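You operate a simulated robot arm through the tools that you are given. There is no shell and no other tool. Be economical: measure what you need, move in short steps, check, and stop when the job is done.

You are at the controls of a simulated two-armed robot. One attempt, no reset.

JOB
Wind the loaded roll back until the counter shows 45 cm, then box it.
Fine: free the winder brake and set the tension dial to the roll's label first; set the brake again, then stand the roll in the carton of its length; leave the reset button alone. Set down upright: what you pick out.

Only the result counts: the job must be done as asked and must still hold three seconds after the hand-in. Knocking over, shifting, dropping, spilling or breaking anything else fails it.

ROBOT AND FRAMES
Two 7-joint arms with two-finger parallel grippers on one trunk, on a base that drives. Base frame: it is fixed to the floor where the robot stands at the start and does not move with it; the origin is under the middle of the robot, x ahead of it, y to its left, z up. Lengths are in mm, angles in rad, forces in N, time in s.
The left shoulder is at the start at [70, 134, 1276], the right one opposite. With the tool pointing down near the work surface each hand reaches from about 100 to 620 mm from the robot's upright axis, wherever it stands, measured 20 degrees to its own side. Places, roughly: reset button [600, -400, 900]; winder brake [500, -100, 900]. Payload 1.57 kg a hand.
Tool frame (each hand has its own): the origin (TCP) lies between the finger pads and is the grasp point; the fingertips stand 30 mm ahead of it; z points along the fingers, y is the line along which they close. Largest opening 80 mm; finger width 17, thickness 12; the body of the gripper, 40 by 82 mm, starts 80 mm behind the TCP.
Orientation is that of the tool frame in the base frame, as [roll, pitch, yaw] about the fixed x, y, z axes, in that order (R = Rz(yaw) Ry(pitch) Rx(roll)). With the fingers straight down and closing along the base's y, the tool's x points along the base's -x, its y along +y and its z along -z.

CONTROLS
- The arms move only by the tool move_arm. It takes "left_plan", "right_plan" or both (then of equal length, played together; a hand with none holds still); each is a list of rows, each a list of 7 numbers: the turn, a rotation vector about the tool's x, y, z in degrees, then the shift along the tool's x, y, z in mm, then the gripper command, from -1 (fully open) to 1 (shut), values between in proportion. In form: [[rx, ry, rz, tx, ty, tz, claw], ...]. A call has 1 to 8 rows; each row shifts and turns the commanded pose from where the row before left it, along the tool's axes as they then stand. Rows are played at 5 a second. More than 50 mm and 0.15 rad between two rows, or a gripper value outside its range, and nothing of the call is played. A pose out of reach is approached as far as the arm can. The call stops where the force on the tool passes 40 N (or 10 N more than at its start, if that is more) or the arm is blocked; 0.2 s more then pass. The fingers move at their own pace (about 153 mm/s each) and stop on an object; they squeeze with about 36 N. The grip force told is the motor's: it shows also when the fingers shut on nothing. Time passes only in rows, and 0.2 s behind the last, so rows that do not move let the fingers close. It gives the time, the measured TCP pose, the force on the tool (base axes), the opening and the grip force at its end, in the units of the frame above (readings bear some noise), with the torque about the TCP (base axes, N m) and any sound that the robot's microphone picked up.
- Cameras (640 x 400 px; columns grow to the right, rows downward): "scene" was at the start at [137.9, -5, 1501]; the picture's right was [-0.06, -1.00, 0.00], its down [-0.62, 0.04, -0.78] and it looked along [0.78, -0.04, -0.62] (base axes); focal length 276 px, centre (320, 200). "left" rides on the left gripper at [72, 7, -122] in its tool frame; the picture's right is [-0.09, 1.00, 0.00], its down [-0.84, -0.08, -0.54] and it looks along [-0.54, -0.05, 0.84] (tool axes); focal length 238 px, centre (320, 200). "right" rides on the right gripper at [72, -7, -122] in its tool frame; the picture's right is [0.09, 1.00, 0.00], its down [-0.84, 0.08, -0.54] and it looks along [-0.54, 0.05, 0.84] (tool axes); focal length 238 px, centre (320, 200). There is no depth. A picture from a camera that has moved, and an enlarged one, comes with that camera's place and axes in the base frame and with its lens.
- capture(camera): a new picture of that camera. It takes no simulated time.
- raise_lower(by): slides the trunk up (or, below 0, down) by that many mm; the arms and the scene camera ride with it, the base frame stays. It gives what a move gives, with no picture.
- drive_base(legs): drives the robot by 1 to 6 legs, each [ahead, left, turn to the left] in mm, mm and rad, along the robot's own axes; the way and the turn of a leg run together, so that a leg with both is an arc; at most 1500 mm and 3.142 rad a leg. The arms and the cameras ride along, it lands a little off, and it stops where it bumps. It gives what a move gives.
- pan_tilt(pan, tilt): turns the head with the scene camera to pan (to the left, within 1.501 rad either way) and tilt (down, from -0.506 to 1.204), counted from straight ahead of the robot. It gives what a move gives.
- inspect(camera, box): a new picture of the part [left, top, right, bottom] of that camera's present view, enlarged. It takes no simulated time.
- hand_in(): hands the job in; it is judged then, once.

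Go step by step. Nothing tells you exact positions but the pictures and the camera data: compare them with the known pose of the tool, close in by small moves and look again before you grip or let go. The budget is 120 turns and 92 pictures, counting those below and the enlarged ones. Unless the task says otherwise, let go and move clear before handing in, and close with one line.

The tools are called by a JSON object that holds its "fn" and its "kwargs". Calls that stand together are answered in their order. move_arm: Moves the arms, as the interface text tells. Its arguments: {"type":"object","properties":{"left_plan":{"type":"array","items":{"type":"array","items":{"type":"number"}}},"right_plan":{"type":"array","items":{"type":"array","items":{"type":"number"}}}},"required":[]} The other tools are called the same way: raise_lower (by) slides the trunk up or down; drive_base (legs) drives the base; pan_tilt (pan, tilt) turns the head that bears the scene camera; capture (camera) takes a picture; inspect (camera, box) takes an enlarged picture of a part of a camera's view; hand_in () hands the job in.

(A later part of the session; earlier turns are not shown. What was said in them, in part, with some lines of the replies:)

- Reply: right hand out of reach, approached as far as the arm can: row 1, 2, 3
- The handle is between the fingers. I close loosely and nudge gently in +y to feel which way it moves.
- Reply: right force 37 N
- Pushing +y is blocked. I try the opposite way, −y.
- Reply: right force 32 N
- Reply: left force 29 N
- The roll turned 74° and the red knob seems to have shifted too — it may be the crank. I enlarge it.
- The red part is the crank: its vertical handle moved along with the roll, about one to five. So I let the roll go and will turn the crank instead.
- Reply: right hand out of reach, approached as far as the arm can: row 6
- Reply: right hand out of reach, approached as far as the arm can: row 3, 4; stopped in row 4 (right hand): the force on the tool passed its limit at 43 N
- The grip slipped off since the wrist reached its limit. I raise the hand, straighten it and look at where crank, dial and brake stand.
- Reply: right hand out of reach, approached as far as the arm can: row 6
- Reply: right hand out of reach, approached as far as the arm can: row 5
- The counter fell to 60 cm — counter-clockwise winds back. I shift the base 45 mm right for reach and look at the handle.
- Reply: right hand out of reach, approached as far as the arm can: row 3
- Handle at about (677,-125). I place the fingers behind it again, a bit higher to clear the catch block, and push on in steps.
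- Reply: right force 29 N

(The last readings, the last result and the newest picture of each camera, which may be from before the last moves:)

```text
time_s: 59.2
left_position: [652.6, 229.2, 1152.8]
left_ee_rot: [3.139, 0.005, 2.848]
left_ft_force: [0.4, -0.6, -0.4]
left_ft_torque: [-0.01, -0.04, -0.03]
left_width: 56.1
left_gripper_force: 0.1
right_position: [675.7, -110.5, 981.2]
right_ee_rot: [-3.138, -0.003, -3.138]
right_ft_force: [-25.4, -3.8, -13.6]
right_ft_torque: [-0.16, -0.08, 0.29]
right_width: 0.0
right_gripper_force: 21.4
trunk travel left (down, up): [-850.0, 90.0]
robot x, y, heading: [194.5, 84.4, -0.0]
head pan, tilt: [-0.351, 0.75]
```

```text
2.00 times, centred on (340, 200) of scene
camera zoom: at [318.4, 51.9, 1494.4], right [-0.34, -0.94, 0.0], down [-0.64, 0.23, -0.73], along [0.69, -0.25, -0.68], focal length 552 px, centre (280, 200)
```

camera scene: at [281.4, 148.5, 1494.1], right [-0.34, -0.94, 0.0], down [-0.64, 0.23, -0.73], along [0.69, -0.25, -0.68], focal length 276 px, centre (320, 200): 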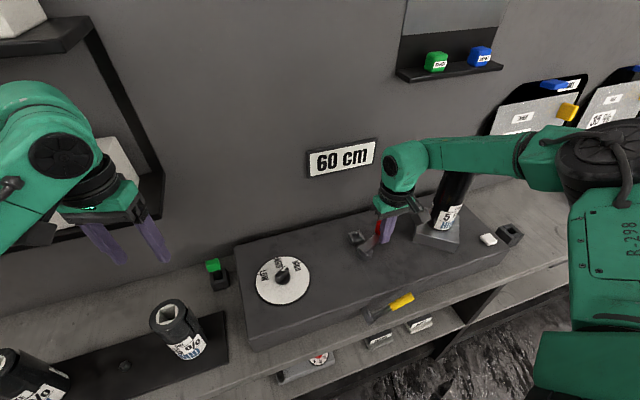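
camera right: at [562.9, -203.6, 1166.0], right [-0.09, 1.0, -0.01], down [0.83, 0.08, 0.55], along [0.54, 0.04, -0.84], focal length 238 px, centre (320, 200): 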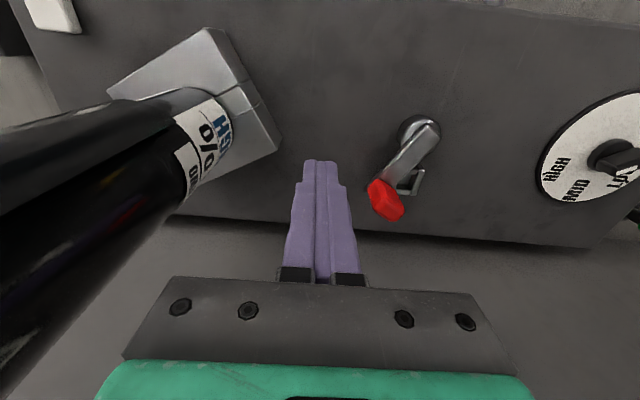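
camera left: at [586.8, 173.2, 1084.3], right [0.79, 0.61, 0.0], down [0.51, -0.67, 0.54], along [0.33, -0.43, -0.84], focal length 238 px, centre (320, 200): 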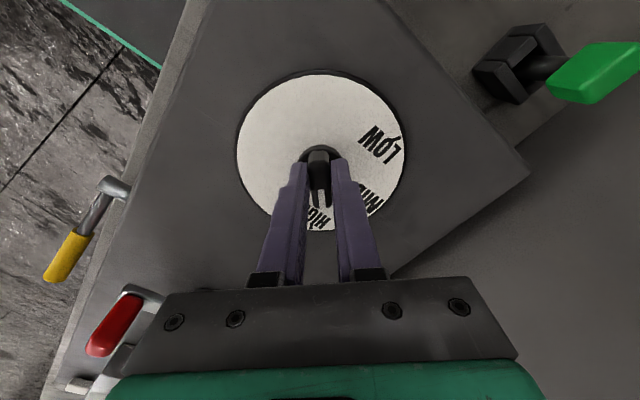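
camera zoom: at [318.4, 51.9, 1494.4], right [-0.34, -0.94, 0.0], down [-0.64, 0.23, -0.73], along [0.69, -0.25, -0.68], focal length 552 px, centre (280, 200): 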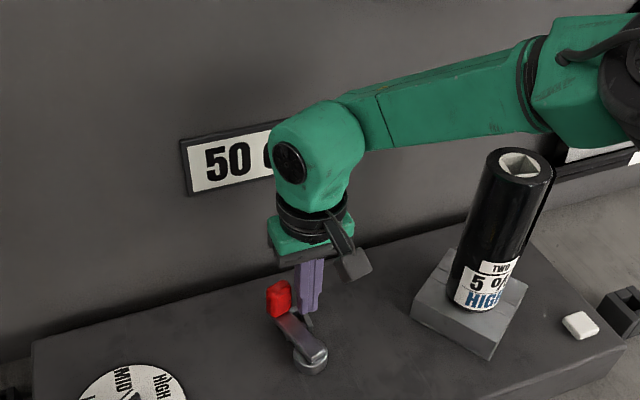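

Counter 50. I go on in smaller steps, slightly inward and higher since there is some side load.

{"fn": "move_arm", "kwargs": {"right_plan": [[0, 0, 0, 5, 6, -4, 1], [0, 0, 0, 0, 8, 0, 1]]}}

{"fn": "inspect", "kwargs": {"camera": "scene", "box": [220, 100, 460, 300]}}

```text
time_s: 59.8
left_position: [657.4, 230.4, 1152.3]
left_ee_rot: [3.141, 0.001, 2.847]
left_ft_force: [-0.2, -0.5, 0.0]
left_ft_torque: [-0.02, 0.0, -0.02]
left_width: 56.1
left_gripper_force: 0.0
right_position: [677.3, -93.7, 988.6]
right_ee_rot: [-3.141, 0.005, -3.14]
right_ft_force: [0.7, 0.6, 0.4]
right_ft_torque: [0.02, 0.01, 0.02]
right_width: 0.0
right_gripper_force: 21.3
right hand out of reach, approached as far as the arm can: row 2
trunk travel left (down, up): [-850.0, 90.0]
robot x, y, heading: [193.1, 79.4, 0.005]
head pan, tilt: [-0.351, 0.75]
```

```text
2.00 times, centred on (340, 200) of scene
camera zoom: at [324.0, 53.9, 1494.3], right [-0.34, -0.94, 0.0], down [-0.64, 0.23, -0.73], along [0.69, -0.25, -0.68], focal length 552 px, centre (280, 200)
```

zoom: 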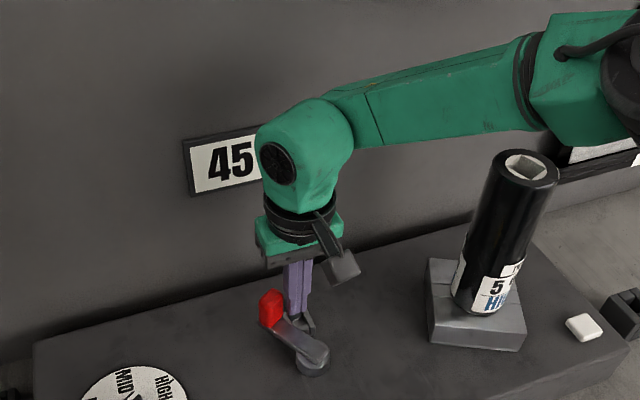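

The counter reads 45. I lift the hand off and measure the crank angle to see how centred it is.

{"fn": "move_arm", "kwargs": {"right_plan": [[0, 0, 0, 0, -6, 0, 1], [0, 0, 0, 10, 0, -40, 1], [0, 0, 0, 40, 0, -30, 1], [0, 0, 0, 40, 0, 0, 1]]}}

{"fn": "capture", "kwargs": {"camera": "right"}}

{"fn": "capture", "kwargs": {"camera": "scene"}}

```text
time_s: 60.8
left_position: [656.7, 228.7, 1152.5]
left_ee_rot: [3.14, 0.002, 2.848]
left_ft_force: [-0.2, 0.6, 0.1]
left_ft_torque: [0.01, -0.06, 0.04]
left_width: 55.9
left_gripper_force: 0.0
right_position: [583.3, -101.5, 1057.9]
right_ee_rot: [-3.139, 0.004, -3.139]
right_ft_force: [0.0, -0.4, -0.3]
right_ft_torque: [-0.01, -0.01, 0.0]
right_width: 0.0
right_gripper_force: 21.5
trunk travel left (down, up): [-850.0, 90.0]
robot x, y, heading: [192.6, 80.7, 0.007]
head pan, tilt: [-0.351, 0.75]
```

```text
26 pictures are left
camera right: at [512.9, -107.6, 1178.6], right [-0.09, 1.0, 0.0], down [0.83, 0.08, 0.54], along [0.54, 0.05, -0.84], focal length 238 px, centre (320, 200)
```

right: 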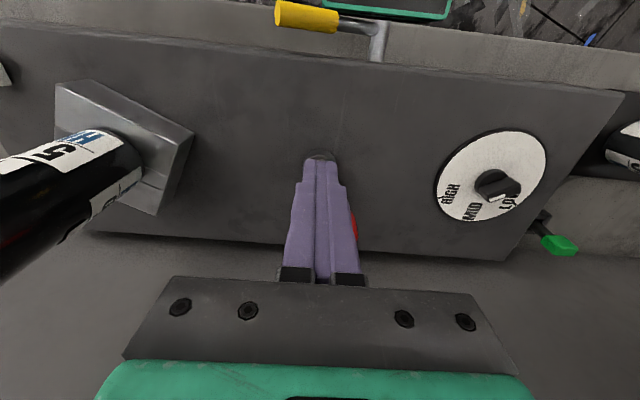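

```text
25 pictures are left
camera scene: at [322.8, 53.3, 1494.3], right [-0.34, -0.94, 0.0], down [-0.64, 0.23, -0.73], along [0.69, -0.25, -0.68], focal length 276 px, centre (320, 200)
```

scene: 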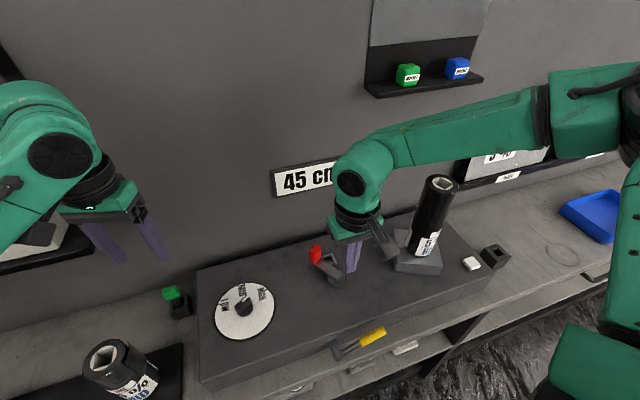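

The counter stands at 45. Now the brake: I will grip the yellow handle with the fingers closing along x so that it can pivot, and swing it back up; first I move above and turn the hand 90°.

{"fn": "move_arm", "kwargs": {"right_plan": [[0, 0, 0, 46, -9, 0, 0], [0, 0, 0, 46, -9, 0, -0.4], [0, 0, 8.2, 0, 0, 0, -0.4], [0, 0, 8.2, 0, 0, 0, -0.4], [0, 0, 8.2, 0, 0, 0, -0.4], [0, 0, 8.2, 0, 0, 0, -0.4], [0, 0, 8.2, 0, 0, 0, -0.4], [0, 0, 8.2, 0, 0, 0, -0.4]]}}

{"fn": "move_arm", "kwargs": {"right_plan": [[0, 0, 8.2, 0, 0, 0, -0.4], [0, 0, 8.2, 0, 0, 0, -0.4], [0, 0, 8.2, 0, 0, 0, -0.4], [0, 0, 8.2, 0, 0, 0, -0.4], [0, 0, 8, 0, 0, 0, -0.4]]}}

{"fn": "capture", "kwargs": {"camera": "right"}}

```text
time_s: 62.6
left_position: [657.9, 230.3, 1151.9]
left_ee_rot: [3.14, 0.0, 2.848]
left_ft_force: [-0.3, -0.9, -0.8]
left_ft_torque: [0.02, 0.01, 0.04]
left_width: 56.0
left_gripper_force: 0.1
right_position: [494.2, -120.5, 1057.9]
right_ee_rot: [-3.141, 0.002, 2.281]
right_ft_force: [-0.2, 0.3, -0.1]
right_ft_torque: [0.02, 0.02, -0.02]
right_width: 55.9
right_gripper_force: 0.2
trunk travel left (down, up): [-850.0, 90.0]
robot x, y, heading: [193.9, 82.1, 0.006]
head pan, tilt: [-0.351, 0.75]
```

```text
time_s: 63.8
left_position: [657.2, 230.5, 1151.1]
left_ee_rot: [3.141, 0.002, 2.849]
left_ft_force: [0.2, 0.6, 0.7]
left_ft_torque: [-0.03, 0.03, -0.01]
left_width: 56.2
left_gripper_force: 0.1
right_position: [494.2, -118.5, 1057.8]
right_ee_rot: [3.14, 0.003, 1.569]
right_ft_force: [0.6, 0.1, -0.8]
right_ft_torque: [0.02, -0.01, 0.0]
right_width: 56.0
right_gripper_force: 0.1
trunk travel left (down, up): [-850.0, 90.0]
robot x, y, heading: [194.4, 80.5, -0.0]
head pan, tilt: [-0.351, 0.75]
```

```text
24 pictures are left
camera right: at [488.2, -46.3, 1179.7], right [1.0, 0.09, 0.0], down [0.08, -0.84, 0.54], along [0.05, -0.54, -0.84], focal length 238 px, centre (320, 200)
```

right: 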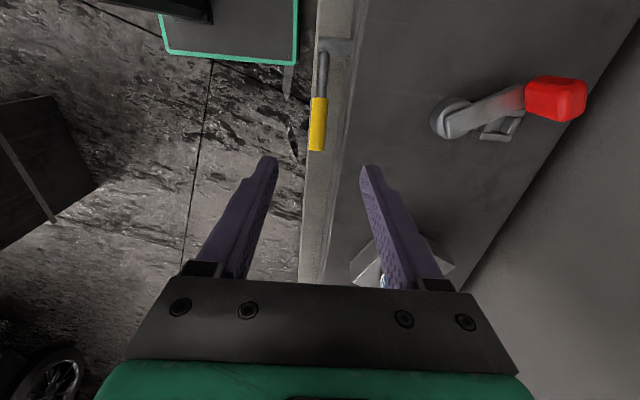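

The handle runs along y from −90 to −144 at x≈492, and the box edge is at x≈525. I narrow the opening to 28 mm and lower, checking just above.

{"fn": "move_arm", "kwargs": {"right_plan": [[0, 0, 0, -1, -1.5, 35, 0.3], [0, 0, 0, 0, 0, 35, 0.3], [0, 0, 0, 0, 0, 25, 0.3]]}}

{"fn": "capture", "kwargs": {"camera": "right"}}

```text
time_s: 64.6
left_position: [659.0, 230.8, 1151.7]
left_ee_rot: [3.14, 0.001, 2.849]
left_ft_force: [0.0, -0.2, -0.1]
left_ft_torque: [-0.03, -0.01, -0.01]
left_width: 55.7
left_gripper_force: 0.0
right_position: [491.5, -119.7, 961.0]
right_ee_rot: [3.14, 0.002, 1.57]
right_ft_force: [0.5, 0.1, -0.1]
right_ft_torque: [0.0, 0.0, -0.01]
right_width: 28.1
right_gripper_force: 0.0
trunk travel left (down, up): [-850.0, 90.0]
robot x, y, heading: [192.5, 78.4, 0.005]
head pan, tilt: [-0.351, 0.75]
```

```text
23 pictures are left
camera right: at [486.6, -46.8, 1083.5], right [1.0, 0.09, 0.0], down [0.08, -0.84, 0.54], along [0.05, -0.54, -0.84], focal length 238 px, centre (320, 200)
```

right: 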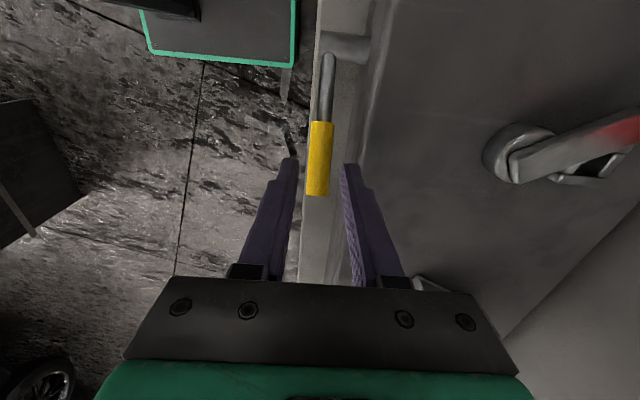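

Centred. I lower 29 mm and close on the handle.

{"fn": "move_arm", "kwargs": {"right_plan": [[0, 0, 0, 0, 0, 15, 0.3], [0, 0, 0, 0, 0, 14, 0.3], [0, 0, 0, 0, 0, 0, 1], [0, 0, 0, 0, 0, 0, 1]]}}

```text
time_s: 65.6
left_position: [658.1, 230.0, 1151.5]
left_ee_rot: [3.141, 0.002, 2.847]
left_ft_force: [0.0, 0.7, -0.7]
left_ft_torque: [-0.03, 0.01, 0.0]
left_width: 55.8
left_gripper_force: 0.1
right_position: [494.0, -120.9, 934.4]
right_ee_rot: [3.14, 0.002, 1.571]
right_ft_force: [3.0, -1.3, 6.3]
right_ft_torque: [-0.14, -0.2, -0.21]
right_width: 17.7
right_gripper_force: 32.6
trunk travel left (down, up): [-850.0, 90.0]
robot x, y, heading: [192.1, 83.6, 0.003]
head pan, tilt: [-0.351, 0.75]
```

The handle is held (17.7 mm). I swing it up along its arc back toward its first position.

{"fn": "move_arm", "kwargs": {"right_plan": [[0, 0, 0, 4.1, 0, -18.6, 1], [0, 0, 0, 8.8, 0, -16.9, 1], [0, 0, 0, 12.9, 0, -14, 1], [0, 0, 0, 16, 0, -10.3, 1], [0, 0, 0, 15.7, 0, -5.2, 1], [0, 0, 0, 7, 0, -1.2, 1], [0, 0, 0, 3, 0, 0, 1]]}}

{"fn": "capture", "kwargs": {"camera": "right"}}

{"fn": "capture", "kwargs": {"camera": "scene"}}

```text
time_s: 67.2
left_position: [657.9, 228.4, 1152.1]
left_ee_rot: [3.14, -0.001, 2.85]
left_ft_force: [0.3, -1.1, -0.6]
left_ft_torque: [0.03, 0.0, 0.04]
left_width: 56.0
left_gripper_force: 0.0
right_position: [492.4, -52.8, 1000.5]
right_ee_rot: [3.141, -0.001, 1.573]
right_ft_force: [-0.9, -0.5, 0.2]
right_ft_torque: [0.0, 0.0, -0.03]
right_width: 0.0
right_gripper_force: 21.6
trunk travel left (down, up): [-850.0, 90.0]
robot x, y, heading: [193.4, 79.9, 0.004]
head pan, tilt: [-0.351, 0.75]
```

```text
22 pictures are left
camera right: at [487.0, 19.7, 1121.6], right [1.0, 0.09, 0.0], down [0.08, -0.84, 0.54], along [0.05, -0.54, -0.84], focal length 238 px, centre (320, 200)
```

right: 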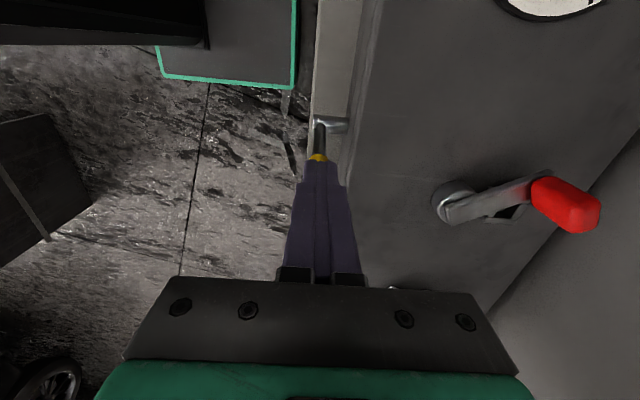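

```text
21 pictures are left
camera scene: at [324.4, 53.0, 1494.2], right [-0.34, -0.94, 0.0], down [-0.64, 0.23, -0.73], along [0.69, -0.25, -0.68], focal length 276 px, centre (320, 200)
```

scene: 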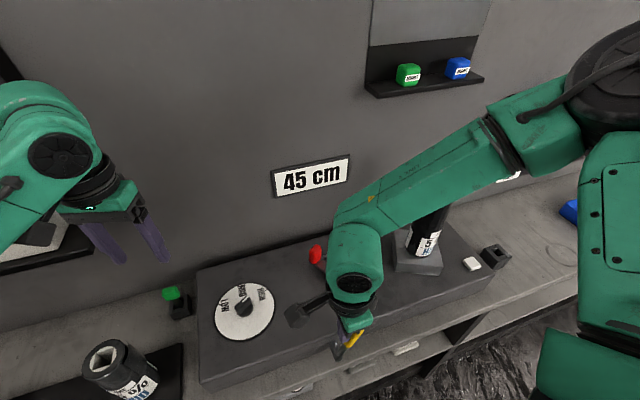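

The counter still shows 45, but the handle slipped out part-way. I raise the hand to the −y side of it and look, to push it on from there.

{"fn": "move_arm", "kwargs": {"right_plan": [[0, 0, 0, 0, 0, -45, 1], [0, 0, 0, -45, 0, 0, 1], [0, 0, 0, -45, 0, 0, 1]]}}

{"fn": "capture", "kwargs": {"camera": "right"}}

{"fn": "inspect", "kwargs": {"camera": "scene", "box": [300, 280, 440, 380]}}

```text
time_s: 68.0
left_position: [657.1, 226.4, 1152.7]
left_ee_rot: [3.138, 0.001, 2.849]
left_ft_force: [-0.3, -0.8, -0.5]
left_ft_torque: [0.03, -0.02, -0.02]
left_width: 55.9
left_gripper_force: 0.0
right_position: [492.3, -143.9, 1044.7]
right_ee_rot: [3.14, -0.002, 1.575]
right_ft_force: [-0.1, -0.8, -0.6]
right_ft_torque: [0.05, 0.01, 0.0]
right_width: 0.1
right_gripper_force: 21.6
trunk travel left (down, up): [-850.0, 90.0]
robot x, y, heading: [194.6, 78.9, 0.005]
head pan, tilt: [-0.351, 0.75]
```

```text
20 pictures are left
camera right: at [485.9, -72.3, 1166.2], right [1.0, 0.1, 0.0], down [0.08, -0.84, 0.54], along [0.05, -0.54, -0.84], focal length 238 px, centre (320, 200)
```

right: 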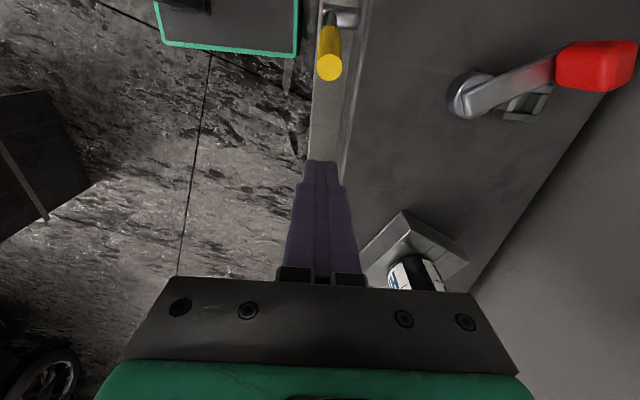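

```text
4.00 times, centred on (370, 330) of scene
camera zoom: at [322.9, 49.8, 1494.3], right [-0.34, -0.94, 0.0], down [-0.64, 0.23, -0.73], along [0.69, -0.25, -0.68], focal length 1104 px, centre (120, -320)
```

zoom: 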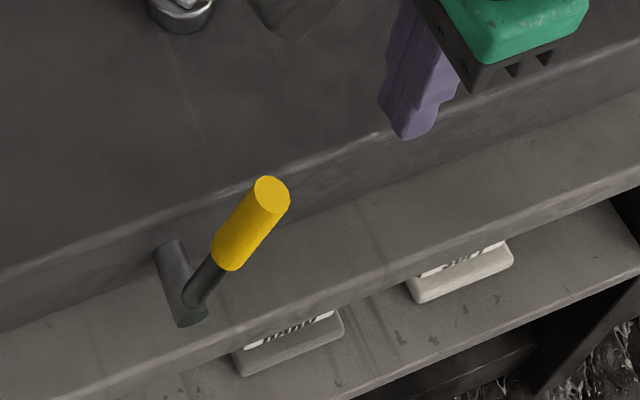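

The lever leans about 20°; its stop is near 8°. I lower beside it and push it in +y until the force rises.

{"fn": "move_arm", "kwargs": {"right_plan": [[0, 0, 0, 0, 0, 30, 1], [0, 0, 0, 15, 0, 30, 1], [0, 0, 0, 25, 0, 0, 1], [0, 0, 0, 15, 0, 0, 1], [0, 0, 0, 8, 0, 0, 1], [0, 0, 0, 6, 0, 0, 1], [0, 0, 0, 5, 0, 0, 1], [0, 0, 0, 4, 0, 0, 1]]}}

{"fn": "inspect", "kwargs": {"camera": "scene", "box": [220, 140, 460, 380]}}

```text
time_s: 69.8
left_position: [657.1, 222.1, 1154.2]
left_ee_rot: [3.134, 0.0, 2.846]
left_ft_force: [0.6, 0.3, 0.4]
left_ft_torque: [-0.02, -0.01, 0.02]
left_width: 56.0
left_gripper_force: 0.1
right_position: [493.1, -72.9, 983.4]
right_ee_rot: [3.141, 0.003, 1.569]
right_ft_force: [1.4, -28.5, 9.4]
right_ft_torque: [0.12, 0.02, 0.0]
right_width: 0.2
right_gripper_force: 21.1
trunk travel left (down, up): [-850.0, 90.0]
robot x, y, heading: [194.0, 83.9, 0.003]
head pan, tilt: [-0.351, 0.75]
```

```text
1.67 times, centred on (340, 260) of scene
camera zoom: at [323.3, 44.2, 1494.2], right [-0.34, -0.94, -0.01], down [-0.64, 0.24, -0.73], along [0.69, -0.24, -0.68], focal length 460 px, centre (287, 100)
```

zoom: 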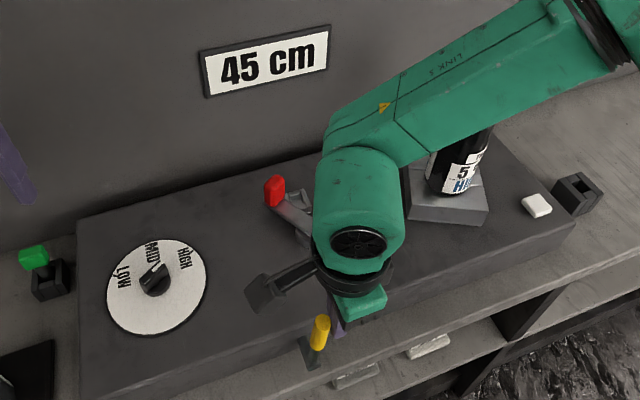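

The lever is at its stop (28 N): brake set, counter 45. I retract the right hand, straighten it and move toward the roll.

{"fn": "move_arm", "kwargs": {"right_plan": [[0, 0, 0, -20, 0, 0, 1], [0, 0, 0, 0, 0, -45, 0], [0, 0, 0, 0, 0, -45, -1], [0, 0, -8.2, 0, 0, -45, -1], [0, 0, -8.2, 0, 0, -45, -1], [0, 0, -8.2, 0, 0, -45, -1], [0, 0, -8.2, 0, 0, -30, -1], [0, 0, -8.2, 0, 0, 0, -1]]}}

{"fn": "move_arm", "kwargs": {"right_plan": [[0, 0, -8.2, 0, 0, 0, -1], [0, 0, -8.2, 0, 0, 0, -1], [0, 0, -8.2, 0, 0, 0, -1], [0, 0, -8.2, 0, 0, 0, -1], [0, 0, -8.2, 0, 0, 0, -1], [0, 0, -8, 0, 0, 0, -1]]}}

{"fn": "drive_base", "kwargs": {"legs": [[-40, -140, 0]]}}

{"fn": "capture", "kwargs": {"camera": "right"}}

```text
time_s: 71.6
left_position: [657.9, 229.8, 1151.6]
left_ee_rot: [-3.141, 0.0, 2.848]
left_ft_force: [-0.3, 0.3, 0.1]
left_ft_torque: [-0.04, -0.02, -0.02]
left_width: 56.0
left_gripper_force: 0.0
right_position: [492.3, -84.1, 1239.5]
right_ee_rot: [3.141, 0.001, 2.289]
right_ft_force: [-0.2, -0.1, -0.7]
right_ft_torque: [0.0, -0.02, 0.0]
right_width: 80.1
right_gripper_force: 0.1
trunk travel left (down, up): [-850.0, 90.0]
robot x, y, heading: [195.6, 81.4, 0.008]
head pan, tilt: [-0.351, 0.75]
```

```text
time_s: 73.0
left_position: [656.7, 230.8, 1151.7]
left_ee_rot: [-3.142, 0.001, 2.848]
left_ft_force: [0.2, -0.1, 0.8]
left_ft_torque: [-0.02, -0.02, 0.01]
left_width: 55.7
left_gripper_force: 0.0
right_position: [493.5, -83.5, 1240.5]
right_ee_rot: [-3.141, 0.001, -3.139]
right_ft_force: [-0.2, 0.2, 0.6]
right_ft_torque: [0.03, 0.01, -0.01]
right_width: 79.8
right_gripper_force: 0.1
trunk travel left (down, up): [-850.0, 90.0]
robot x, y, heading: [193.1, 84.5, 0.001]
head pan, tilt: [-0.351, 0.75]
```

```text
time_s: 74.4
left_position: [619.0, 91.1, 1149.8]
left_ee_rot: [-3.14, 0.001, 2.848]
left_ft_force: [1.2, 0.0, 0.3]
left_ft_torque: [-0.03, 0.03, -0.01]
left_width: 56.1
left_gripper_force: 0.0
right_position: [453.1, -222.1, 1240.8]
right_ee_rot: [-3.136, 0.001, 3.14]
right_ft_force: [0.3, -0.1, 0.1]
right_ft_torque: [-0.07, 0.0, -0.02]
right_width: 80.0
right_gripper_force: 0.0
trunk travel left (down, up): [-850.0, 90.0]
robot x, y, heading: [156.0, -60.1, 0.008]
head pan, tilt: [-0.351, 0.75]
```

```text
17 pictures are left
camera right: at [382.1, -228.0, 1361.9], right [-0.09, 1.0, 0.0], down [0.84, 0.08, 0.54], along [0.54, 0.05, -0.84], focal length 238 px, centre (320, 200)
```

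right: 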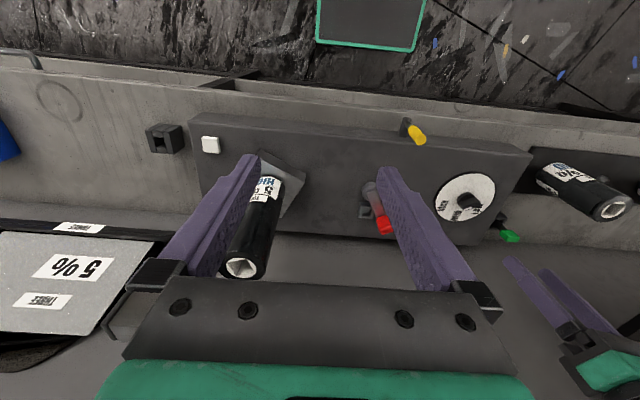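

I move over the roll at its known place (630,-306), then lower around it as before.

{"fn": "move_arm", "kwargs": {"right_plan": [[0, 0, 0, -44, -21, 0, -1], [0, 0, 0, -44, -21, 0, -1], [0, 0, 0, -44, -21, 0, -1], [0, 0, 0, -45, -21, 0, -1]]}}

{"fn": "capture", "kwargs": {"camera": "right"}}

```text
time_s: 75.4
left_position: [620.2, 89.6, 1151.5]
left_ee_rot: [-3.141, -0.001, 2.847]
left_ft_force: [0.4, 0.2, -0.2]
left_ft_torque: [0.01, 0.05, -0.03]
left_width: 56.1
left_gripper_force: 0.0
right_position: [633.5, -307.8, 1238.9]
right_ee_rot: [-3.141, -0.001, -3.14]
right_ft_force: [0.5, -0.1, 0.3]
right_ft_torque: [0.0, 0.02, -0.02]
right_width: 80.0
right_gripper_force: 0.2
trunk travel left (down, up): [-850.0, 90.0]
robot x, y, heading: [152.4, -57.7, 0.001]
head pan, tilt: [-0.351, 0.75]
```

```text
16 pictures are left
camera right: at [562.6, -314.9, 1361.5], right [-0.09, 1.0, 0.0], down [0.84, 0.08, 0.54], along [0.54, 0.05, -0.84], focal length 238 px, centre (320, 200)
```

right: 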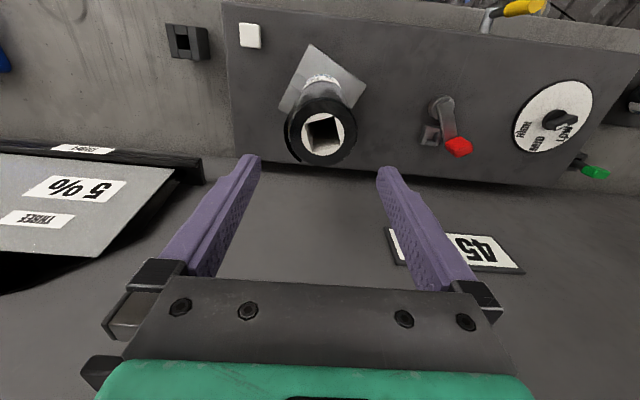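

Aligned. I lower 110 mm, close on the roll and lift a little to check that it comes free.

{"fn": "move_arm", "kwargs": {"right_plan": [[0, 0, 0, 2, 1, 40, -1], [0, 0, 0, 0, 0, 40, -1], [0, 0, 0, 0, 0, 30, -1], [0, 0, 0, 0, 0, 0, 0], [0, 0, 0, 0, 0, 0, 1], [0, 0, 0, 0, 0, 0, 1], [0, 0, 0, 0, 0, -10, 1], [0, 0, 0, 0, 0, -15, 1]]}}

```text
time_s: 77.2
left_position: [618.2, 90.0, 1151.6]
left_ee_rot: [3.14, 0.0, 2.848]
left_ft_force: [0.0, -0.7, -0.1]
left_ft_torque: [-0.04, -0.01, -0.02]
left_width: 56.0
left_gripper_force: 0.1
right_position: [628.2, -307.9, 1154.9]
right_ee_rot: [-3.137, 0.003, 3.141]
right_ft_force: [0.4, 0.0, -3.0]
right_ft_torque: [0.01, -0.14, -0.01]
right_width: 61.2
right_gripper_force: 36.2
trunk travel left (down, up): [-850.0, 90.0]
robot x, y, heading: [152.8, -58.8, 0.004]
head pan, tilt: [-0.351, 0.75]
```

It comes up freely (3 N). I lift it well clear and draw it back.

{"fn": "move_arm", "kwargs": {"right_plan": [[0, 0, 0, 0, 0, -30, 1], [0, 0, 0, 0, 0, -40, 1], [0, 0, 0, 0, 0, -40, 1], [0, 0, 0, 0, 0, -40, 1], [0, 0, 0, 20, 0, -30, 1], [0, 0, 0, 45, 0, 0, 1], [0, 0, 0, 45, 0, 0, 1], [0, 0, 0, 45, 0, 0, 1]]}}

{"fn": "pan_tilt", "kwargs": {"pan": 0.3, "tilt": 0.6}}

{"fn": "drive_base", "kwargs": {"legs": [[-60, 0, 0], [0, 600, 0]]}}

{"fn": "capture", "kwargs": {"camera": "scene"}}

```text
time_s: 79.0
left_position: [615.5, 89.0, 1152.4]
left_ee_rot: [3.14, 0.004, 2.849]
left_ft_force: [0.3, -0.6, 0.7]
left_ft_torque: [0.01, 0.01, 0.0]
left_width: 55.9
left_gripper_force: 0.0
right_position: [471.5, -307.4, 1338.2]
right_ee_rot: [-3.141, 0.004, -3.141]
right_ft_force: [-1.1, 0.7, -3.7]
right_ft_torque: [0.02, -0.06, 0.03]
right_width: 61.4
right_gripper_force: 35.8
trunk travel left (down, up): [-850.0, 90.0]
robot x, y, heading: [154.6, -62.2, 0.005]
head pan, tilt: [-0.351, 0.75]
```

```text
time_s: 80.0
left_position: [619.3, 89.5, 1151.5]
left_ee_rot: [3.141, -0.001, 2.848]
left_ft_force: [-0.4, 0.4, -0.2]
left_ft_torque: [0.02, 0.01, -0.02]
left_width: 56.1
left_gripper_force: 0.1
right_position: [474.6, -307.8, 1336.8]
right_ee_rot: [-3.139, 0.0, 3.141]
right_ft_force: [-0.7, 0.4, -3.5]
right_ft_torque: [0.0, -0.02, 0.02]
right_width: 61.5
right_gripper_force: 36.6
trunk travel left (down, up): [-850.0, 90.0]
robot x, y, heading: [156.3, -57.4, 0.003]
head pan, tilt: [0.3, 0.6]
```

```text
time_s: 84.0
left_position: [558.5, 694.9, 1152.5]
left_ee_rot: [3.14, 0.0, 2.84]
left_ft_force: [0.0, 0.0, -0.2]
left_ft_torque: [-0.02, 0.03, 0.01]
left_width: 55.8
left_gripper_force: 0.1
right_position: [410.0, 298.2, 1336.5]
right_ee_rot: [-3.141, 0.003, 3.133]
right_ft_force: [1.1, -0.3, -3.8]
right_ft_torque: [0.03, -0.01, -0.01]
right_width: 61.4
right_gripper_force: 36.2
trunk travel left (down, up): [-850.0, 90.0]
robot x, y, heading: [94.4, 551.8, -0.003]
head pan, tilt: [0.3, 0.6]
```

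```text
15 pictures are left
camera scene: at [230.3, 575.4, 1507.1], right [0.29, -0.96, 0.0], down [-0.54, -0.16, -0.83], along [0.79, 0.24, -0.56], focal length 276 px, centre (320, 200)
```

scene: 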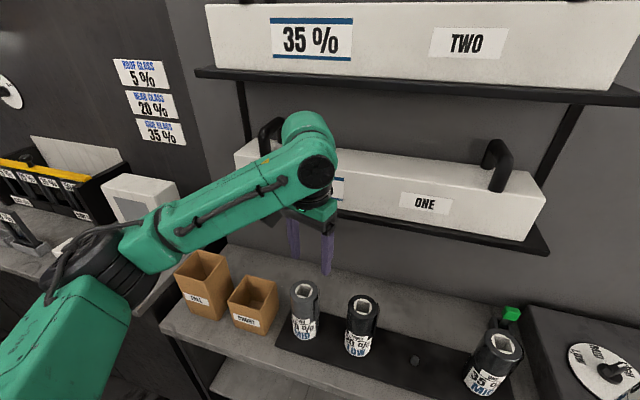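

Two brown cartons stand at left; I read their labels.

{"fn": "inspect", "kwargs": {"camera": "scene", "box": [150, 230, 330, 360]}}

```text
3.08 times, centred on (240, 295) of scene
camera zoom: at [230.3, 575.4, 1507.1], right [0.29, -0.96, 0.0], down [-0.54, -0.16, -0.83], along [0.79, 0.24, -0.56], focal length 849 px, centre (566, -92)
```

zoom: 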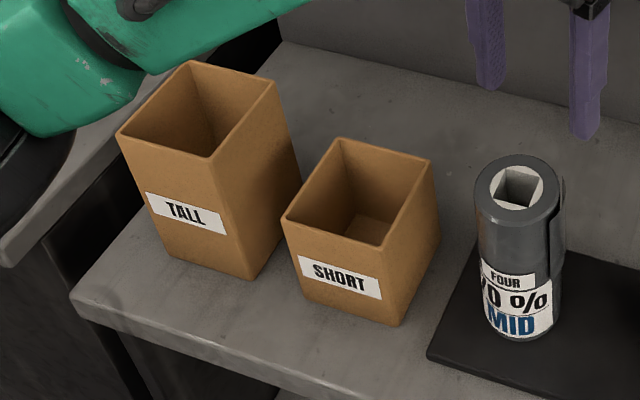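

TALL and SHORT: the loaded roll is the long one (about 205 mm against the short rack rolls), so TALL, centre about (591,988), rim near z 1001. I fold the left arm back and drive left.

{"fn": "move_arm", "kwargs": {"left_plan": [[0, 0, 0, 40, 0, -25, -0.4], [0, 0, 0, 40, 0, -25, -0.4], [0, 0, 0, 40, 0, -25, -0.4], [0, 0, 0, 40, 0, -25, -0.4], [0, 0, 0, 40, 0, -20, -0.4]]}}

{"fn": "drive_base", "kwargs": {"legs": [[0, 620, 0]]}}

{"fn": "pan_tilt", "kwargs": {"pan": -0.3, "tilt": 0.8}}

{"fn": "capture", "kwargs": {"camera": "scene"}}

```text
time_s: 85.2
left_position: [363.1, 757.1, 1271.1]
left_ee_rot: [3.141, 0.002, 2.842]
left_ft_force: [-0.7, -0.3, 0.5]
left_ft_torque: [0.0, -0.02, -0.02]
left_width: 55.8
left_gripper_force: 0.0
right_position: [408.3, 300.6, 1337.8]
right_ee_rot: [-3.14, 0.002, 3.133]
right_ft_force: [-0.7, 0.0, -3.2]
right_ft_torque: [-0.03, -0.03, -0.03]
right_width: 61.4
right_gripper_force: 35.5
trunk travel left (down, up): [-850.0, 90.0]
robot x, y, heading: [94.1, 552.6, -0.001]
head pan, tilt: [0.3, 0.6]
```

```text
time_s: 88.7
left_position: [369.6, 1383.9, 1270.8]
left_ee_rot: [3.14, 0.002, 2.84]
left_ft_force: [0.7, 0.1, -0.4]
left_ft_torque: [0.02, 0.01, 0.02]
left_width: 55.9
left_gripper_force: 0.1
right_position: [414.1, 927.3, 1336.0]
right_ee_rot: [-3.142, 0.002, 3.133]
right_ft_force: [-0.2, 0.4, -3.8]
right_ft_torque: [0.02, -0.04, 0.0]
right_width: 61.1
right_gripper_force: 36.5
trunk travel left (down, up): [-850.0, 90.0]
robot x, y, heading: [95.1, 1182.5, -0.005]
head pan, tilt: [0.3, 0.6]
```

```text
time_s: 89.7
left_position: [370.5, 1386.8, 1269.5]
left_ee_rot: [3.141, -0.001, 2.84]
left_ft_force: [0.7, 0.1, 1.0]
left_ft_torque: [-0.02, -0.01, 0.0]
left_width: 56.0
left_gripper_force: 0.0
right_position: [413.2, 930.3, 1336.4]
right_ee_rot: [-3.141, 0.002, 3.133]
right_ft_force: [1.0, 0.2, -3.9]
right_ft_torque: [0.02, 0.01, 0.02]
right_width: 61.3
right_gripper_force: 36.1
trunk travel left (down, up): [-850.0, 90.0]
robot x, y, heading: [95.9, 1180.1, 0.001]
head pan, tilt: [-0.3, 0.799]
```

```text
13 pictures are left
camera scene: at [225.3, 1157.0, 1490.2], right [-0.3, -0.95, 0.0], down [-0.68, 0.21, -0.7], along [0.67, -0.21, -0.72], focal length 276 px, centre (320, 200)
```

scene: 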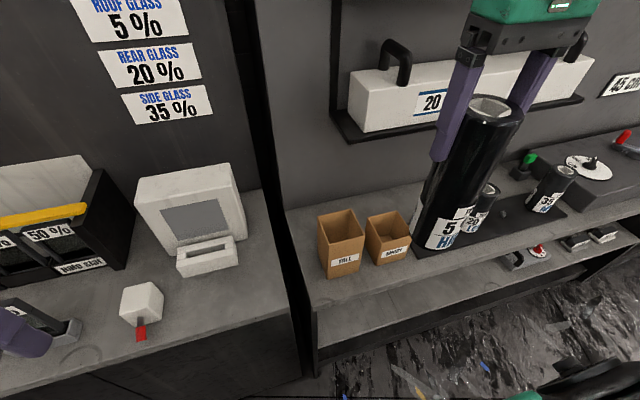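

The TALL carton's centre comes out at about (590,991) again. I move the roll over it at height and turn the hand 45° so the fingers lie along the carton's diagonal.

{"fn": "move_arm", "kwargs": {"right_plan": [[0, 0, 0, -44, 15, 0, 1], [0, 0, 0, -44, 15, 0, 1], [0, 0, 0, -44, 15, 0, 1], [0, 0, 0, -44, 15, 0, 1], [0, 0, 7.5, 0, 0, 0, 1], [0, 0, 7.5, 0, 0, 0, 1], [0, 0, 7.5, 0, 0, 0, 1], [0, 0, 7.5, 0, 0, 0, 1]]}}

{"fn": "move_arm", "kwargs": {"right_plan": [[0, 0, 7.5, 0, 0, 0, 1], [0, 0, 7.5, 0, 0, 0, 1], [0, 0, 0, 0, 0, 40, 1], [0, 0, 0, 0, 0, 40, 1], [0, 0, 0, 0, 0, 30, 1]]}}

{"fn": "capture", "kwargs": {"camera": "scene"}}

{"fn": "capture", "kwargs": {"camera": "right"}}

```text
time_s: 91.5
left_position: [369.6, 1384.7, 1270.3]
left_ee_rot: [-3.141, 0.0, 2.839]
left_ft_force: [-1.2, 0.0, 0.6]
left_ft_torque: [0.02, -0.01, 0.0]
left_width: 56.1
left_gripper_force: 0.1
right_position: [577.2, 981.4, 1325.9]
right_ee_rot: [3.141, 0.002, 2.608]
right_ft_force: [0.8, 0.8, -3.3]
right_ft_torque: [-0.03, -0.03, -0.01]
right_width: 61.4
right_gripper_force: 36.1
right hand out of reach, approached as far as the arm can: row 4
trunk travel left (down, up): [-850.0, 90.0]
robot x, y, heading: [97.4, 1181.1, -0.002]
head pan, tilt: [-0.3, 0.799]
```

```text
time_s: 92.7
left_position: [370.9, 1385.7, 1270.0]
left_ee_rot: [3.141, 0.001, 2.841]
left_ft_force: [-0.4, 0.4, -0.5]
left_ft_torque: [0.0, 0.0, -0.02]
left_width: 56.2
left_gripper_force: 0.1
right_position: [576.8, 981.8, 1214.8]
right_ee_rot: [-3.14, 0.002, 2.347]
right_ft_force: [0.0, -0.4, -3.4]
right_ft_torque: [0.0, -0.01, 0.0]
right_width: 61.3
right_gripper_force: 36.6
trunk travel left (down, up): [-850.0, 90.0]
robot x, y, heading: [96.9, 1183.4, -0.005]
head pan, tilt: [-0.3, 0.799]
```

```text
12 pictures are left
camera scene: at [226.3, 1156.8, 1490.1], right [-0.3, -0.95, 0.0], down [-0.68, 0.22, -0.7], along [0.66, -0.21, -0.72], focal length 276 px, centre (320, 200)
```

scene: 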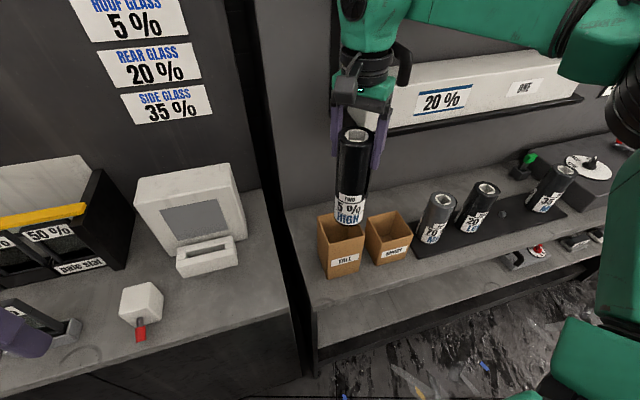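

```text
11 pictures are left
camera right: at [523.2, 1028.8, 1336.1], right [0.65, 0.76, 0.0], down [0.64, -0.54, 0.54], along [0.41, -0.35, -0.84], focal length 238 px, centre (320, 200)
```

right: 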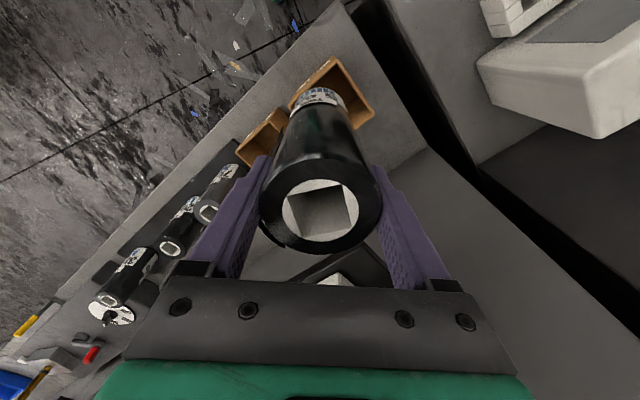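

Carton centre from this closer view is (588,994). I shift the roll over it and go down to just above the rim for a check.

{"fn": "move_arm", "kwargs": {"right_plan": [[0, 0, 0, 0.5, 16.4, 0, 1], [0, 0, 0, 0, 0, 8, 1]]}}

{"fn": "inspect", "kwargs": {"camera": "scene", "box": [290, 110, 430, 290]}}

{"fn": "inspect", "kwargs": {"camera": "right", "box": [220, 30, 420, 250]}}

```text
time_s: 93.3
left_position: [370.2, 1385.2, 1270.3]
left_ee_rot: [-3.141, 0.0, 2.84]
left_ft_force: [-0.9, -0.1, 1.1]
left_ft_torque: [-0.02, 0.0, -0.01]
left_width: 56.0
left_gripper_force: 0.1
right_position: [588.0, 992.5, 1207.3]
right_ee_rot: [-3.14, 0.002, 2.347]
right_ft_force: [0.8, 0.6, -4.0]
right_ft_torque: [0.0, -0.01, 0.05]
right_width: 61.1
right_gripper_force: 35.8
trunk travel left (down, up): [-850.0, 90.0]
robot x, y, heading: [94.8, 1182.5, -0.005]
head pan, tilt: [-0.3, 0.799]
```

```text
2.22 times, centred on (360, 200) of scene
camera zoom: at [226.1, 1156.7, 1490.1], right [-0.3, -0.95, 0.0], down [-0.68, 0.22, -0.7], along [0.66, -0.21, -0.72], focal length 613 px, centre (231, 200)
```

zoom: 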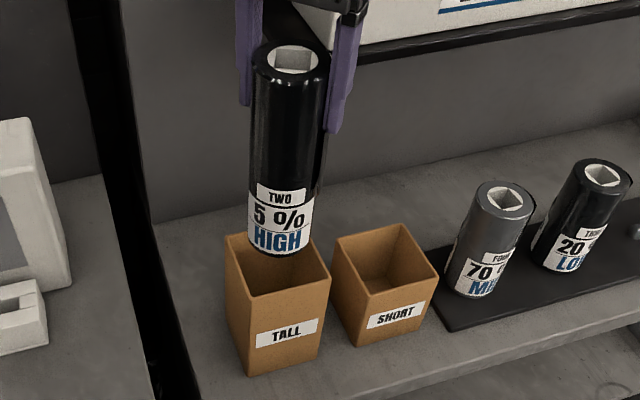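

```text
1.82 times, centred on (320, 140) of right
camera zoom: at [534.0, 1039.6, 1329.2], right [0.65, 0.76, 0.0], down [0.64, -0.54, 0.54], along [0.41, -0.35, -0.84], focal length 433 px, centre (320, 309)
```

zoom: 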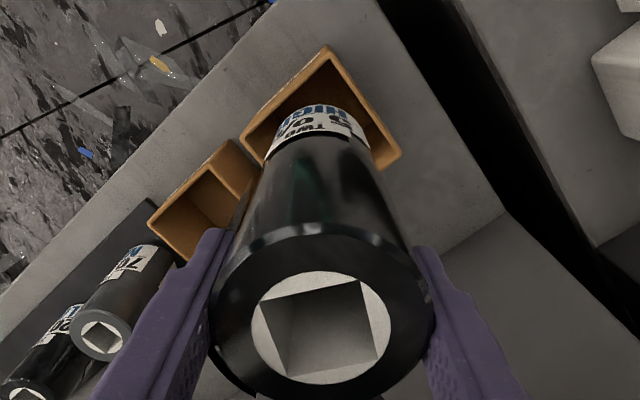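

The roll is centred within about 2 mm. I lower it into the carton in steps, watching the force.

{"fn": "move_arm", "kwargs": {"right_plan": [[0, 0, 0, 1.5, 1, 10, 1], [0, 0, 0, 0, 0, 20, 1], [0, 0, 0, 0, 0, 20, 1], [0, 0, 0, 0, 0, 25, 1], [0, 0, 0, 0, 0, 25, 1]]}}

{"fn": "inspect", "kwargs": {"camera": "scene", "box": [290, 110, 430, 290]}}

```text
time_s: 94.5
left_position: [371.1, 1385.8, 1268.9]
left_ee_rot: [3.142, 0.0, 2.841]
left_ft_force: [-0.6, 0.9, -0.3]
left_ft_torque: [-0.03, 0.0, 0.01]
left_width: 56.0
left_gripper_force: 0.2
right_position: [588.8, 993.4, 1108.6]
right_ee_rot: [-3.14, 0.002, 2.347]
right_ft_force: [-0.3, 0.1, -3.4]
right_ft_torque: [-0.04, 0.01, -0.02]
right_width: 61.5
right_gripper_force: 36.2
trunk travel left (down, up): [-850.0, 90.0]
robot x, y, heading: [99.3, 1185.5, -0.002]
head pan, tilt: [-0.3, 0.799]
```

```text
2.22 times, centred on (360, 200) of scene
camera zoom: at [226.5, 1156.4, 1490.1], right [-0.3, -0.95, 0.0], down [-0.68, 0.22, -0.7], along [0.66, -0.21, -0.72], focal length 613 px, centre (231, 200)
```

zoom: 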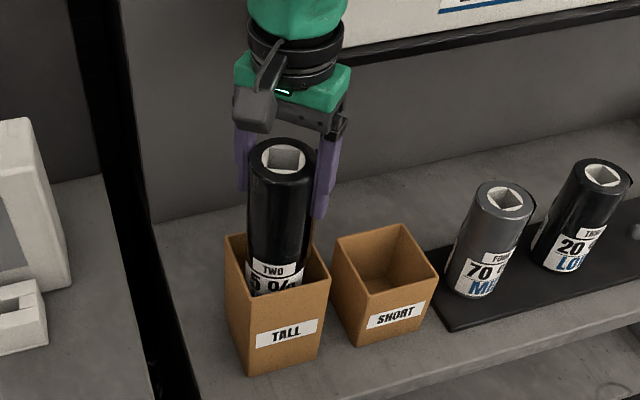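

The roll is inside with no contact. I continue down in shrinking steps until it touches bottom.

{"fn": "move_arm", "kwargs": {"right_plan": [[0, 0, 0, 0, 0, 20, 1], [0, 0, 0, 0, 0, 20, 1], [0, 0, 0, 0, 0, 8, 1], [0, 0, 0, 0, 0, 5, 1], [0, 0, 0, 0, 0, 4, 1], [0, 0, 0, 0, 0, 4, 1]]}}

```text
time_s: 95.9
left_position: [369.2, 1386.0, 1270.6]
left_ee_rot: [-3.141, 0.0, 2.839]
left_ft_force: [0.0, 0.4, 0.1]
left_ft_torque: [-0.02, 0.03, -0.03]
left_width: 56.0
left_gripper_force: 0.1
right_position: [588.1, 993.5, 1047.8]
right_ee_rot: [3.141, 0.001, 2.349]
right_ft_force: [-0.5, -0.7, -3.9]
right_ft_torque: [-0.04, -0.03, -0.01]
right_width: 61.3
right_gripper_force: 36.0
trunk travel left (down, up): [-850.0, 90.0]
robot x, y, heading: [94.4, 1182.8, -0.004]
head pan, tilt: [-0.3, 0.799]
```

{"fn": "move_arm", "kwargs": {"right_plan": [[0, 0, 0, 0, 0, 4, 1], [0, 0, 0, 0, 0, 3, 1], [0, 0, 0, 0, 0, 3, 1]]}}

{"fn": "inspect", "kwargs": {"camera": "right", "box": [200, 60, 440, 290]}}

```text
time_s: 96.7
left_position: [369.6, 1385.1, 1270.2]
left_ee_rot: [-3.141, -0.001, 2.839]
left_ft_force: [-0.5, 0.0, -0.1]
left_ft_torque: [0.05, -0.01, 0.01]
left_width: 56.2
left_gripper_force: 0.0
right_position: [588.1, 994.7, 1037.9]
right_ee_rot: [-3.141, 0.002, 2.347]
right_ft_force: [-0.5, 0.1, -4.1]
right_ft_torque: [0.01, 0.01, -0.03]
right_width: 61.3
right_gripper_force: 36.0
trunk travel left (down, up): [-850.0, 90.0]
robot x, y, heading: [97.3, 1184.6, -0.005]
head pan, tilt: [-0.3, 0.799]
```

```text
1.74 times, centred on (320, 175) of right
camera zoom: at [533.2, 1041.6, 1160.1], right [0.65, 0.76, 0.0], down [0.64, -0.54, 0.54], along [0.41, -0.35, -0.84], focal length 414 px, centre (320, 244)
```

zoom: 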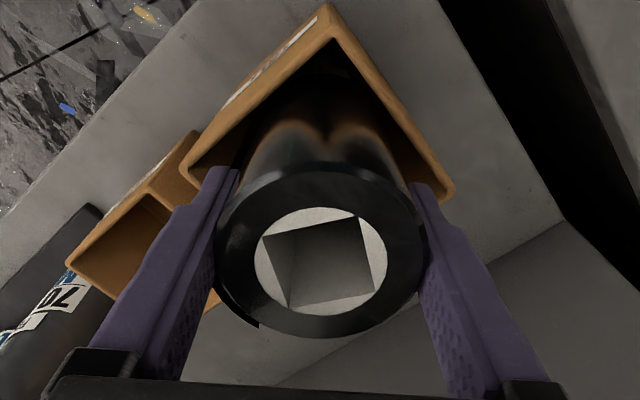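

Fingertips point into the corners with room. I go on down in small steps to find the bottom.

{"fn": "move_arm", "kwargs": {"right_plan": [[0, 0, 0, 0, 0, 3, 1], [0, 0, 0, 0, 0, 3, 1], [0, 0, 0, 0, 0, 3, 1], [0, 0, 0, 0, 0, 2, 1]]}}

```text
time_s: 97.7
left_position: [370.7, 1385.6, 1270.0]
left_ee_rot: [-3.14, -0.001, 2.839]
left_ft_force: [0.2, 0.1, -1.1]
left_ft_torque: [0.0, -0.04, 0.03]
left_width: 56.0
left_gripper_force: 0.1
right_position: [587.1, 994.4, 1028.0]
right_ee_rot: [3.141, 0.002, 2.348]
right_ft_force: [0.5, 0.4, -4.0]
right_ft_torque: [-0.01, 0.0, 0.01]
right_width: 61.3
right_gripper_force: 35.8
trunk travel left (down, up): [-850.0, 90.0]
robot x, y, heading: [97.0, 1181.7, -0.006]
head pan, tilt: [-0.3, 0.799]
```

{"fn": "move_arm", "kwargs": {"right_plan": [[0, 0, 0, 0, 0, 3, 1], [0, 0, 0, 0, 0, 3, 1], [0, 0, 0, 0, 0, 3, 1], [0, 0, 0, 0, 0, 2, 1]]}}

```text
time_s: 98.7
left_position: [369.7, 1385.2, 1270.6]
left_ee_rot: [3.139, 0.001, 2.84]
left_ft_force: [0.9, 0.1, 1.1]
left_ft_torque: [0.04, -0.05, 0.03]
left_width: 55.9
left_gripper_force: 0.1
right_position: [586.7, 993.5, 1016.6]
right_ee_rot: [3.139, 0.006, 2.349]
right_ft_force: [-0.7, -2.7, 5.6]
right_ft_torque: [-0.23, 0.33, 0.05]
right_width: 61.5
right_gripper_force: 35.6
trunk travel left (down, up): [-850.0, 90.0]
robot x, y, heading: [98.4, 1182.4, -0.002]
head pan, tilt: [-0.3, 0.799]
```

The force changed sign to +5.6 N: contact. I check visually before releasing.

{"fn": "inspect", "kwargs": {"camera": "right", "box": [200, 60, 440, 290]}}

{"fn": "inspect", "kwargs": {"camera": "scene", "box": [290, 150, 410, 290]}}

```text
1.74 times, centred on (320, 175) of right
camera zoom: at [531.9, 1040.9, 1139.3], right [0.65, 0.76, 0.0], down [0.64, -0.54, 0.55], along [0.42, -0.35, -0.84], focal length 414 px, centre (320, 244)
```

zoom: 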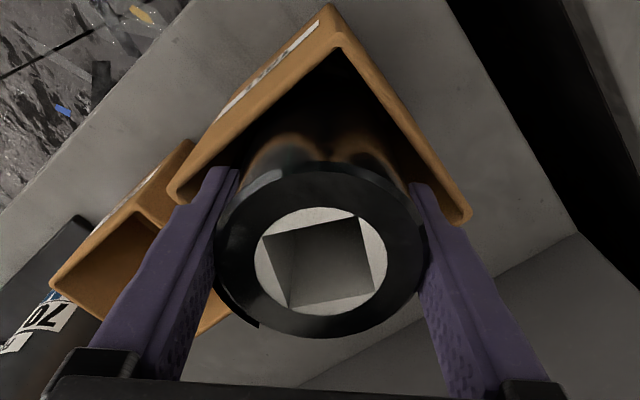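

```text
2.86 times, centred on (350, 220) of scene
camera zoom: at [223.3, 1156.6, 1490.5], right [-0.3, -0.95, 0.0], down [-0.68, 0.22, -0.7], along [0.67, -0.21, -0.72], focal length 788 px, centre (234, 143)
```

zoom: 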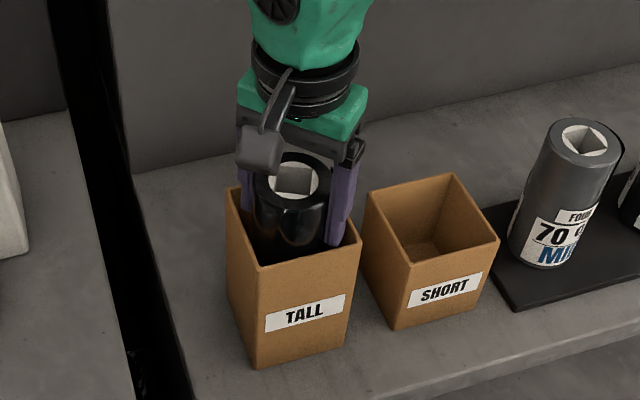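

It appears seated in the TALL carton with the fingers in the corners. I open just 3 mm, wait and rise.

{"fn": "move_arm", "kwargs": {"right_plan": [[0, 0, 0, 0, 0, 0, -0.3], [0, 0, 0, 0, 0, 0, -0.62], [0, 0, 0, 0, 0, 0, -0.62], [0, 0, 0, 0, 0, -4, -0.62], [0, 0, 0, 0, 0, -6, -0.62], [0, 0, 0, 0, 0, -8, -0.62]]}}

{"fn": "inspect", "kwargs": {"camera": "right", "box": [200, 60, 440, 290]}}

```text
time_s: 100.1
left_position: [369.1, 1387.1, 1270.3]
left_ee_rot: [-3.14, 0.002, 2.839]
left_ft_force: [0.1, 0.3, 0.0]
left_ft_torque: [0.0, -0.02, -0.02]
left_width: 56.1
left_gripper_force: 0.1
right_position: [586.8, 994.6, 1035.3]
right_ee_rot: [3.141, 0.004, 2.348]
right_ft_force: [0.3, 0.0, 0.0]
right_ft_torque: [-0.02, -0.03, 0.0]
right_width: 64.8
right_gripper_force: 0.2
trunk travel left (down, up): [-850.0, 90.0]
robot x, y, heading: [97.3, 1181.5, -0.008]
head pan, tilt: [-0.3, 0.799]
```

```text
1.74 times, centred on (320, 175) of right
camera zoom: at [532.5, 1041.6, 1156.2], right [0.65, 0.76, 0.0], down [0.64, -0.54, 0.54], along [0.42, -0.35, -0.84], focal length 414 px, centre (320, 244)
```

zoom: 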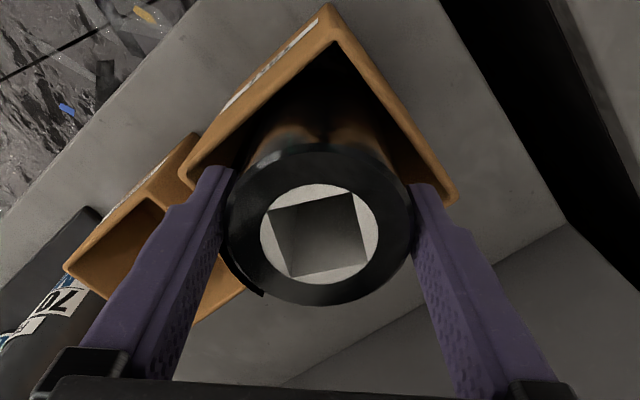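

The roll stays in the carton as the hand rises. I lift straight up and clear, then check the carton and the winder once more.

{"fn": "move_arm", "kwargs": {"right_plan": [[0, 0, 0, 0, 0, -20, -0.62], [0, 0, 0, 0, 0, -40, -0.62], [0, 0, 0, 0, 0, -45, -0.62], [0, 0, 0, 0, 0, -45, -0.62], [0, 0, 0, 40, -20, -20, -0.62], [0, 0, 0, 45, -20, 0, -0.62]]}}

{"fn": "capture", "kwargs": {"camera": "scene"}}

```text
time_s: 101.5
left_position: [365.9, 1386.9, 1269.7]
left_ee_rot: [3.141, 0.004, 2.838]
left_ft_force: [-0.2, -0.7, 0.6]
left_ft_torque: [0.01, -0.02, 0.03]
left_width: 55.8
left_gripper_force: 0.1
right_position: [496.1, 1026.6, 1204.9]
right_ee_rot: [3.14, 0.004, 2.347]
right_ft_force: [0.3, 0.4, 0.2]
right_ft_torque: [0.0, -0.02, 0.0]
right_width: 65.0
right_gripper_force: 0.1
trunk travel left (down, up): [-850.0, 90.0]
robot x, y, heading: [93.5, 1178.3, -0.007]
head pan, tilt: [-0.3, 0.799]
```

```text
3 pictures are left
camera scene: at [221.5, 1157.4, 1490.5], right [-0.3, -0.95, 0.0], down [-0.68, 0.21, -0.7], along [0.67, -0.21, -0.72], focal length 276 px, centre (320, 200)
```

scene: 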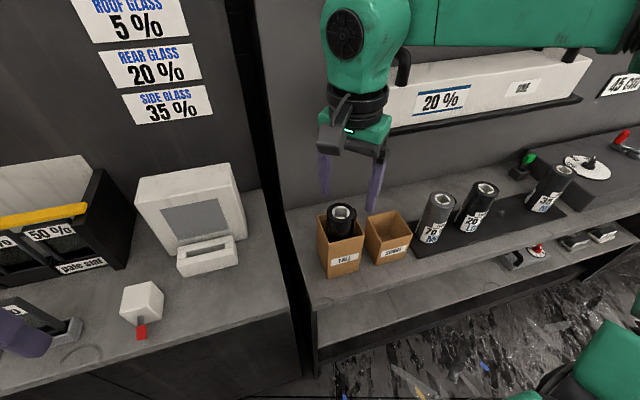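

The roll stands upright in the TALL carton and nothing else has moved. I read the counter a last time.

{"fn": "inspect", "kwargs": {"camera": "scene", "box": [540, 60, 640, 180]}}

```text
3.33 times, centred on (590, 120) of scene
camera zoom: at [221.5, 1157.4, 1490.5], right [-0.3, -0.95, 0.0], down [-0.68, 0.21, -0.7], along [0.67, -0.21, -0.72], focal length 920 px, centre (-580, 467)
```

zoom: 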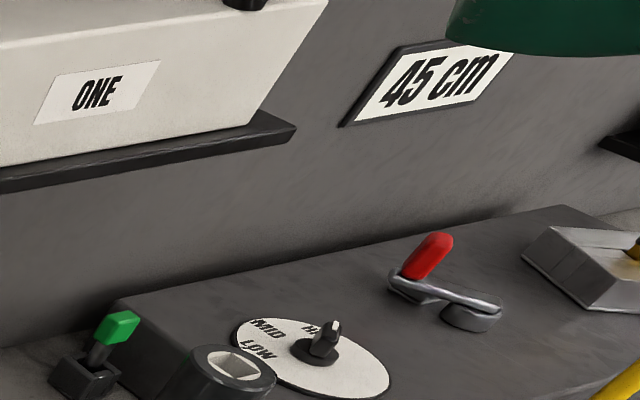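

The counter shows 45 cm, the dial is on HIGH, the brake is set, and the roll stands in the TALL carton. I hand in.

{"fn": "hand_in", "kwargs": {}}

```text
The job is handed in.
```

The job is handed in: the counter shows 45 cm, the dial is on HIGH to match the roll's label, the brake is set again, and the roll stands upright in the TALL carton. I left the reset button alone.
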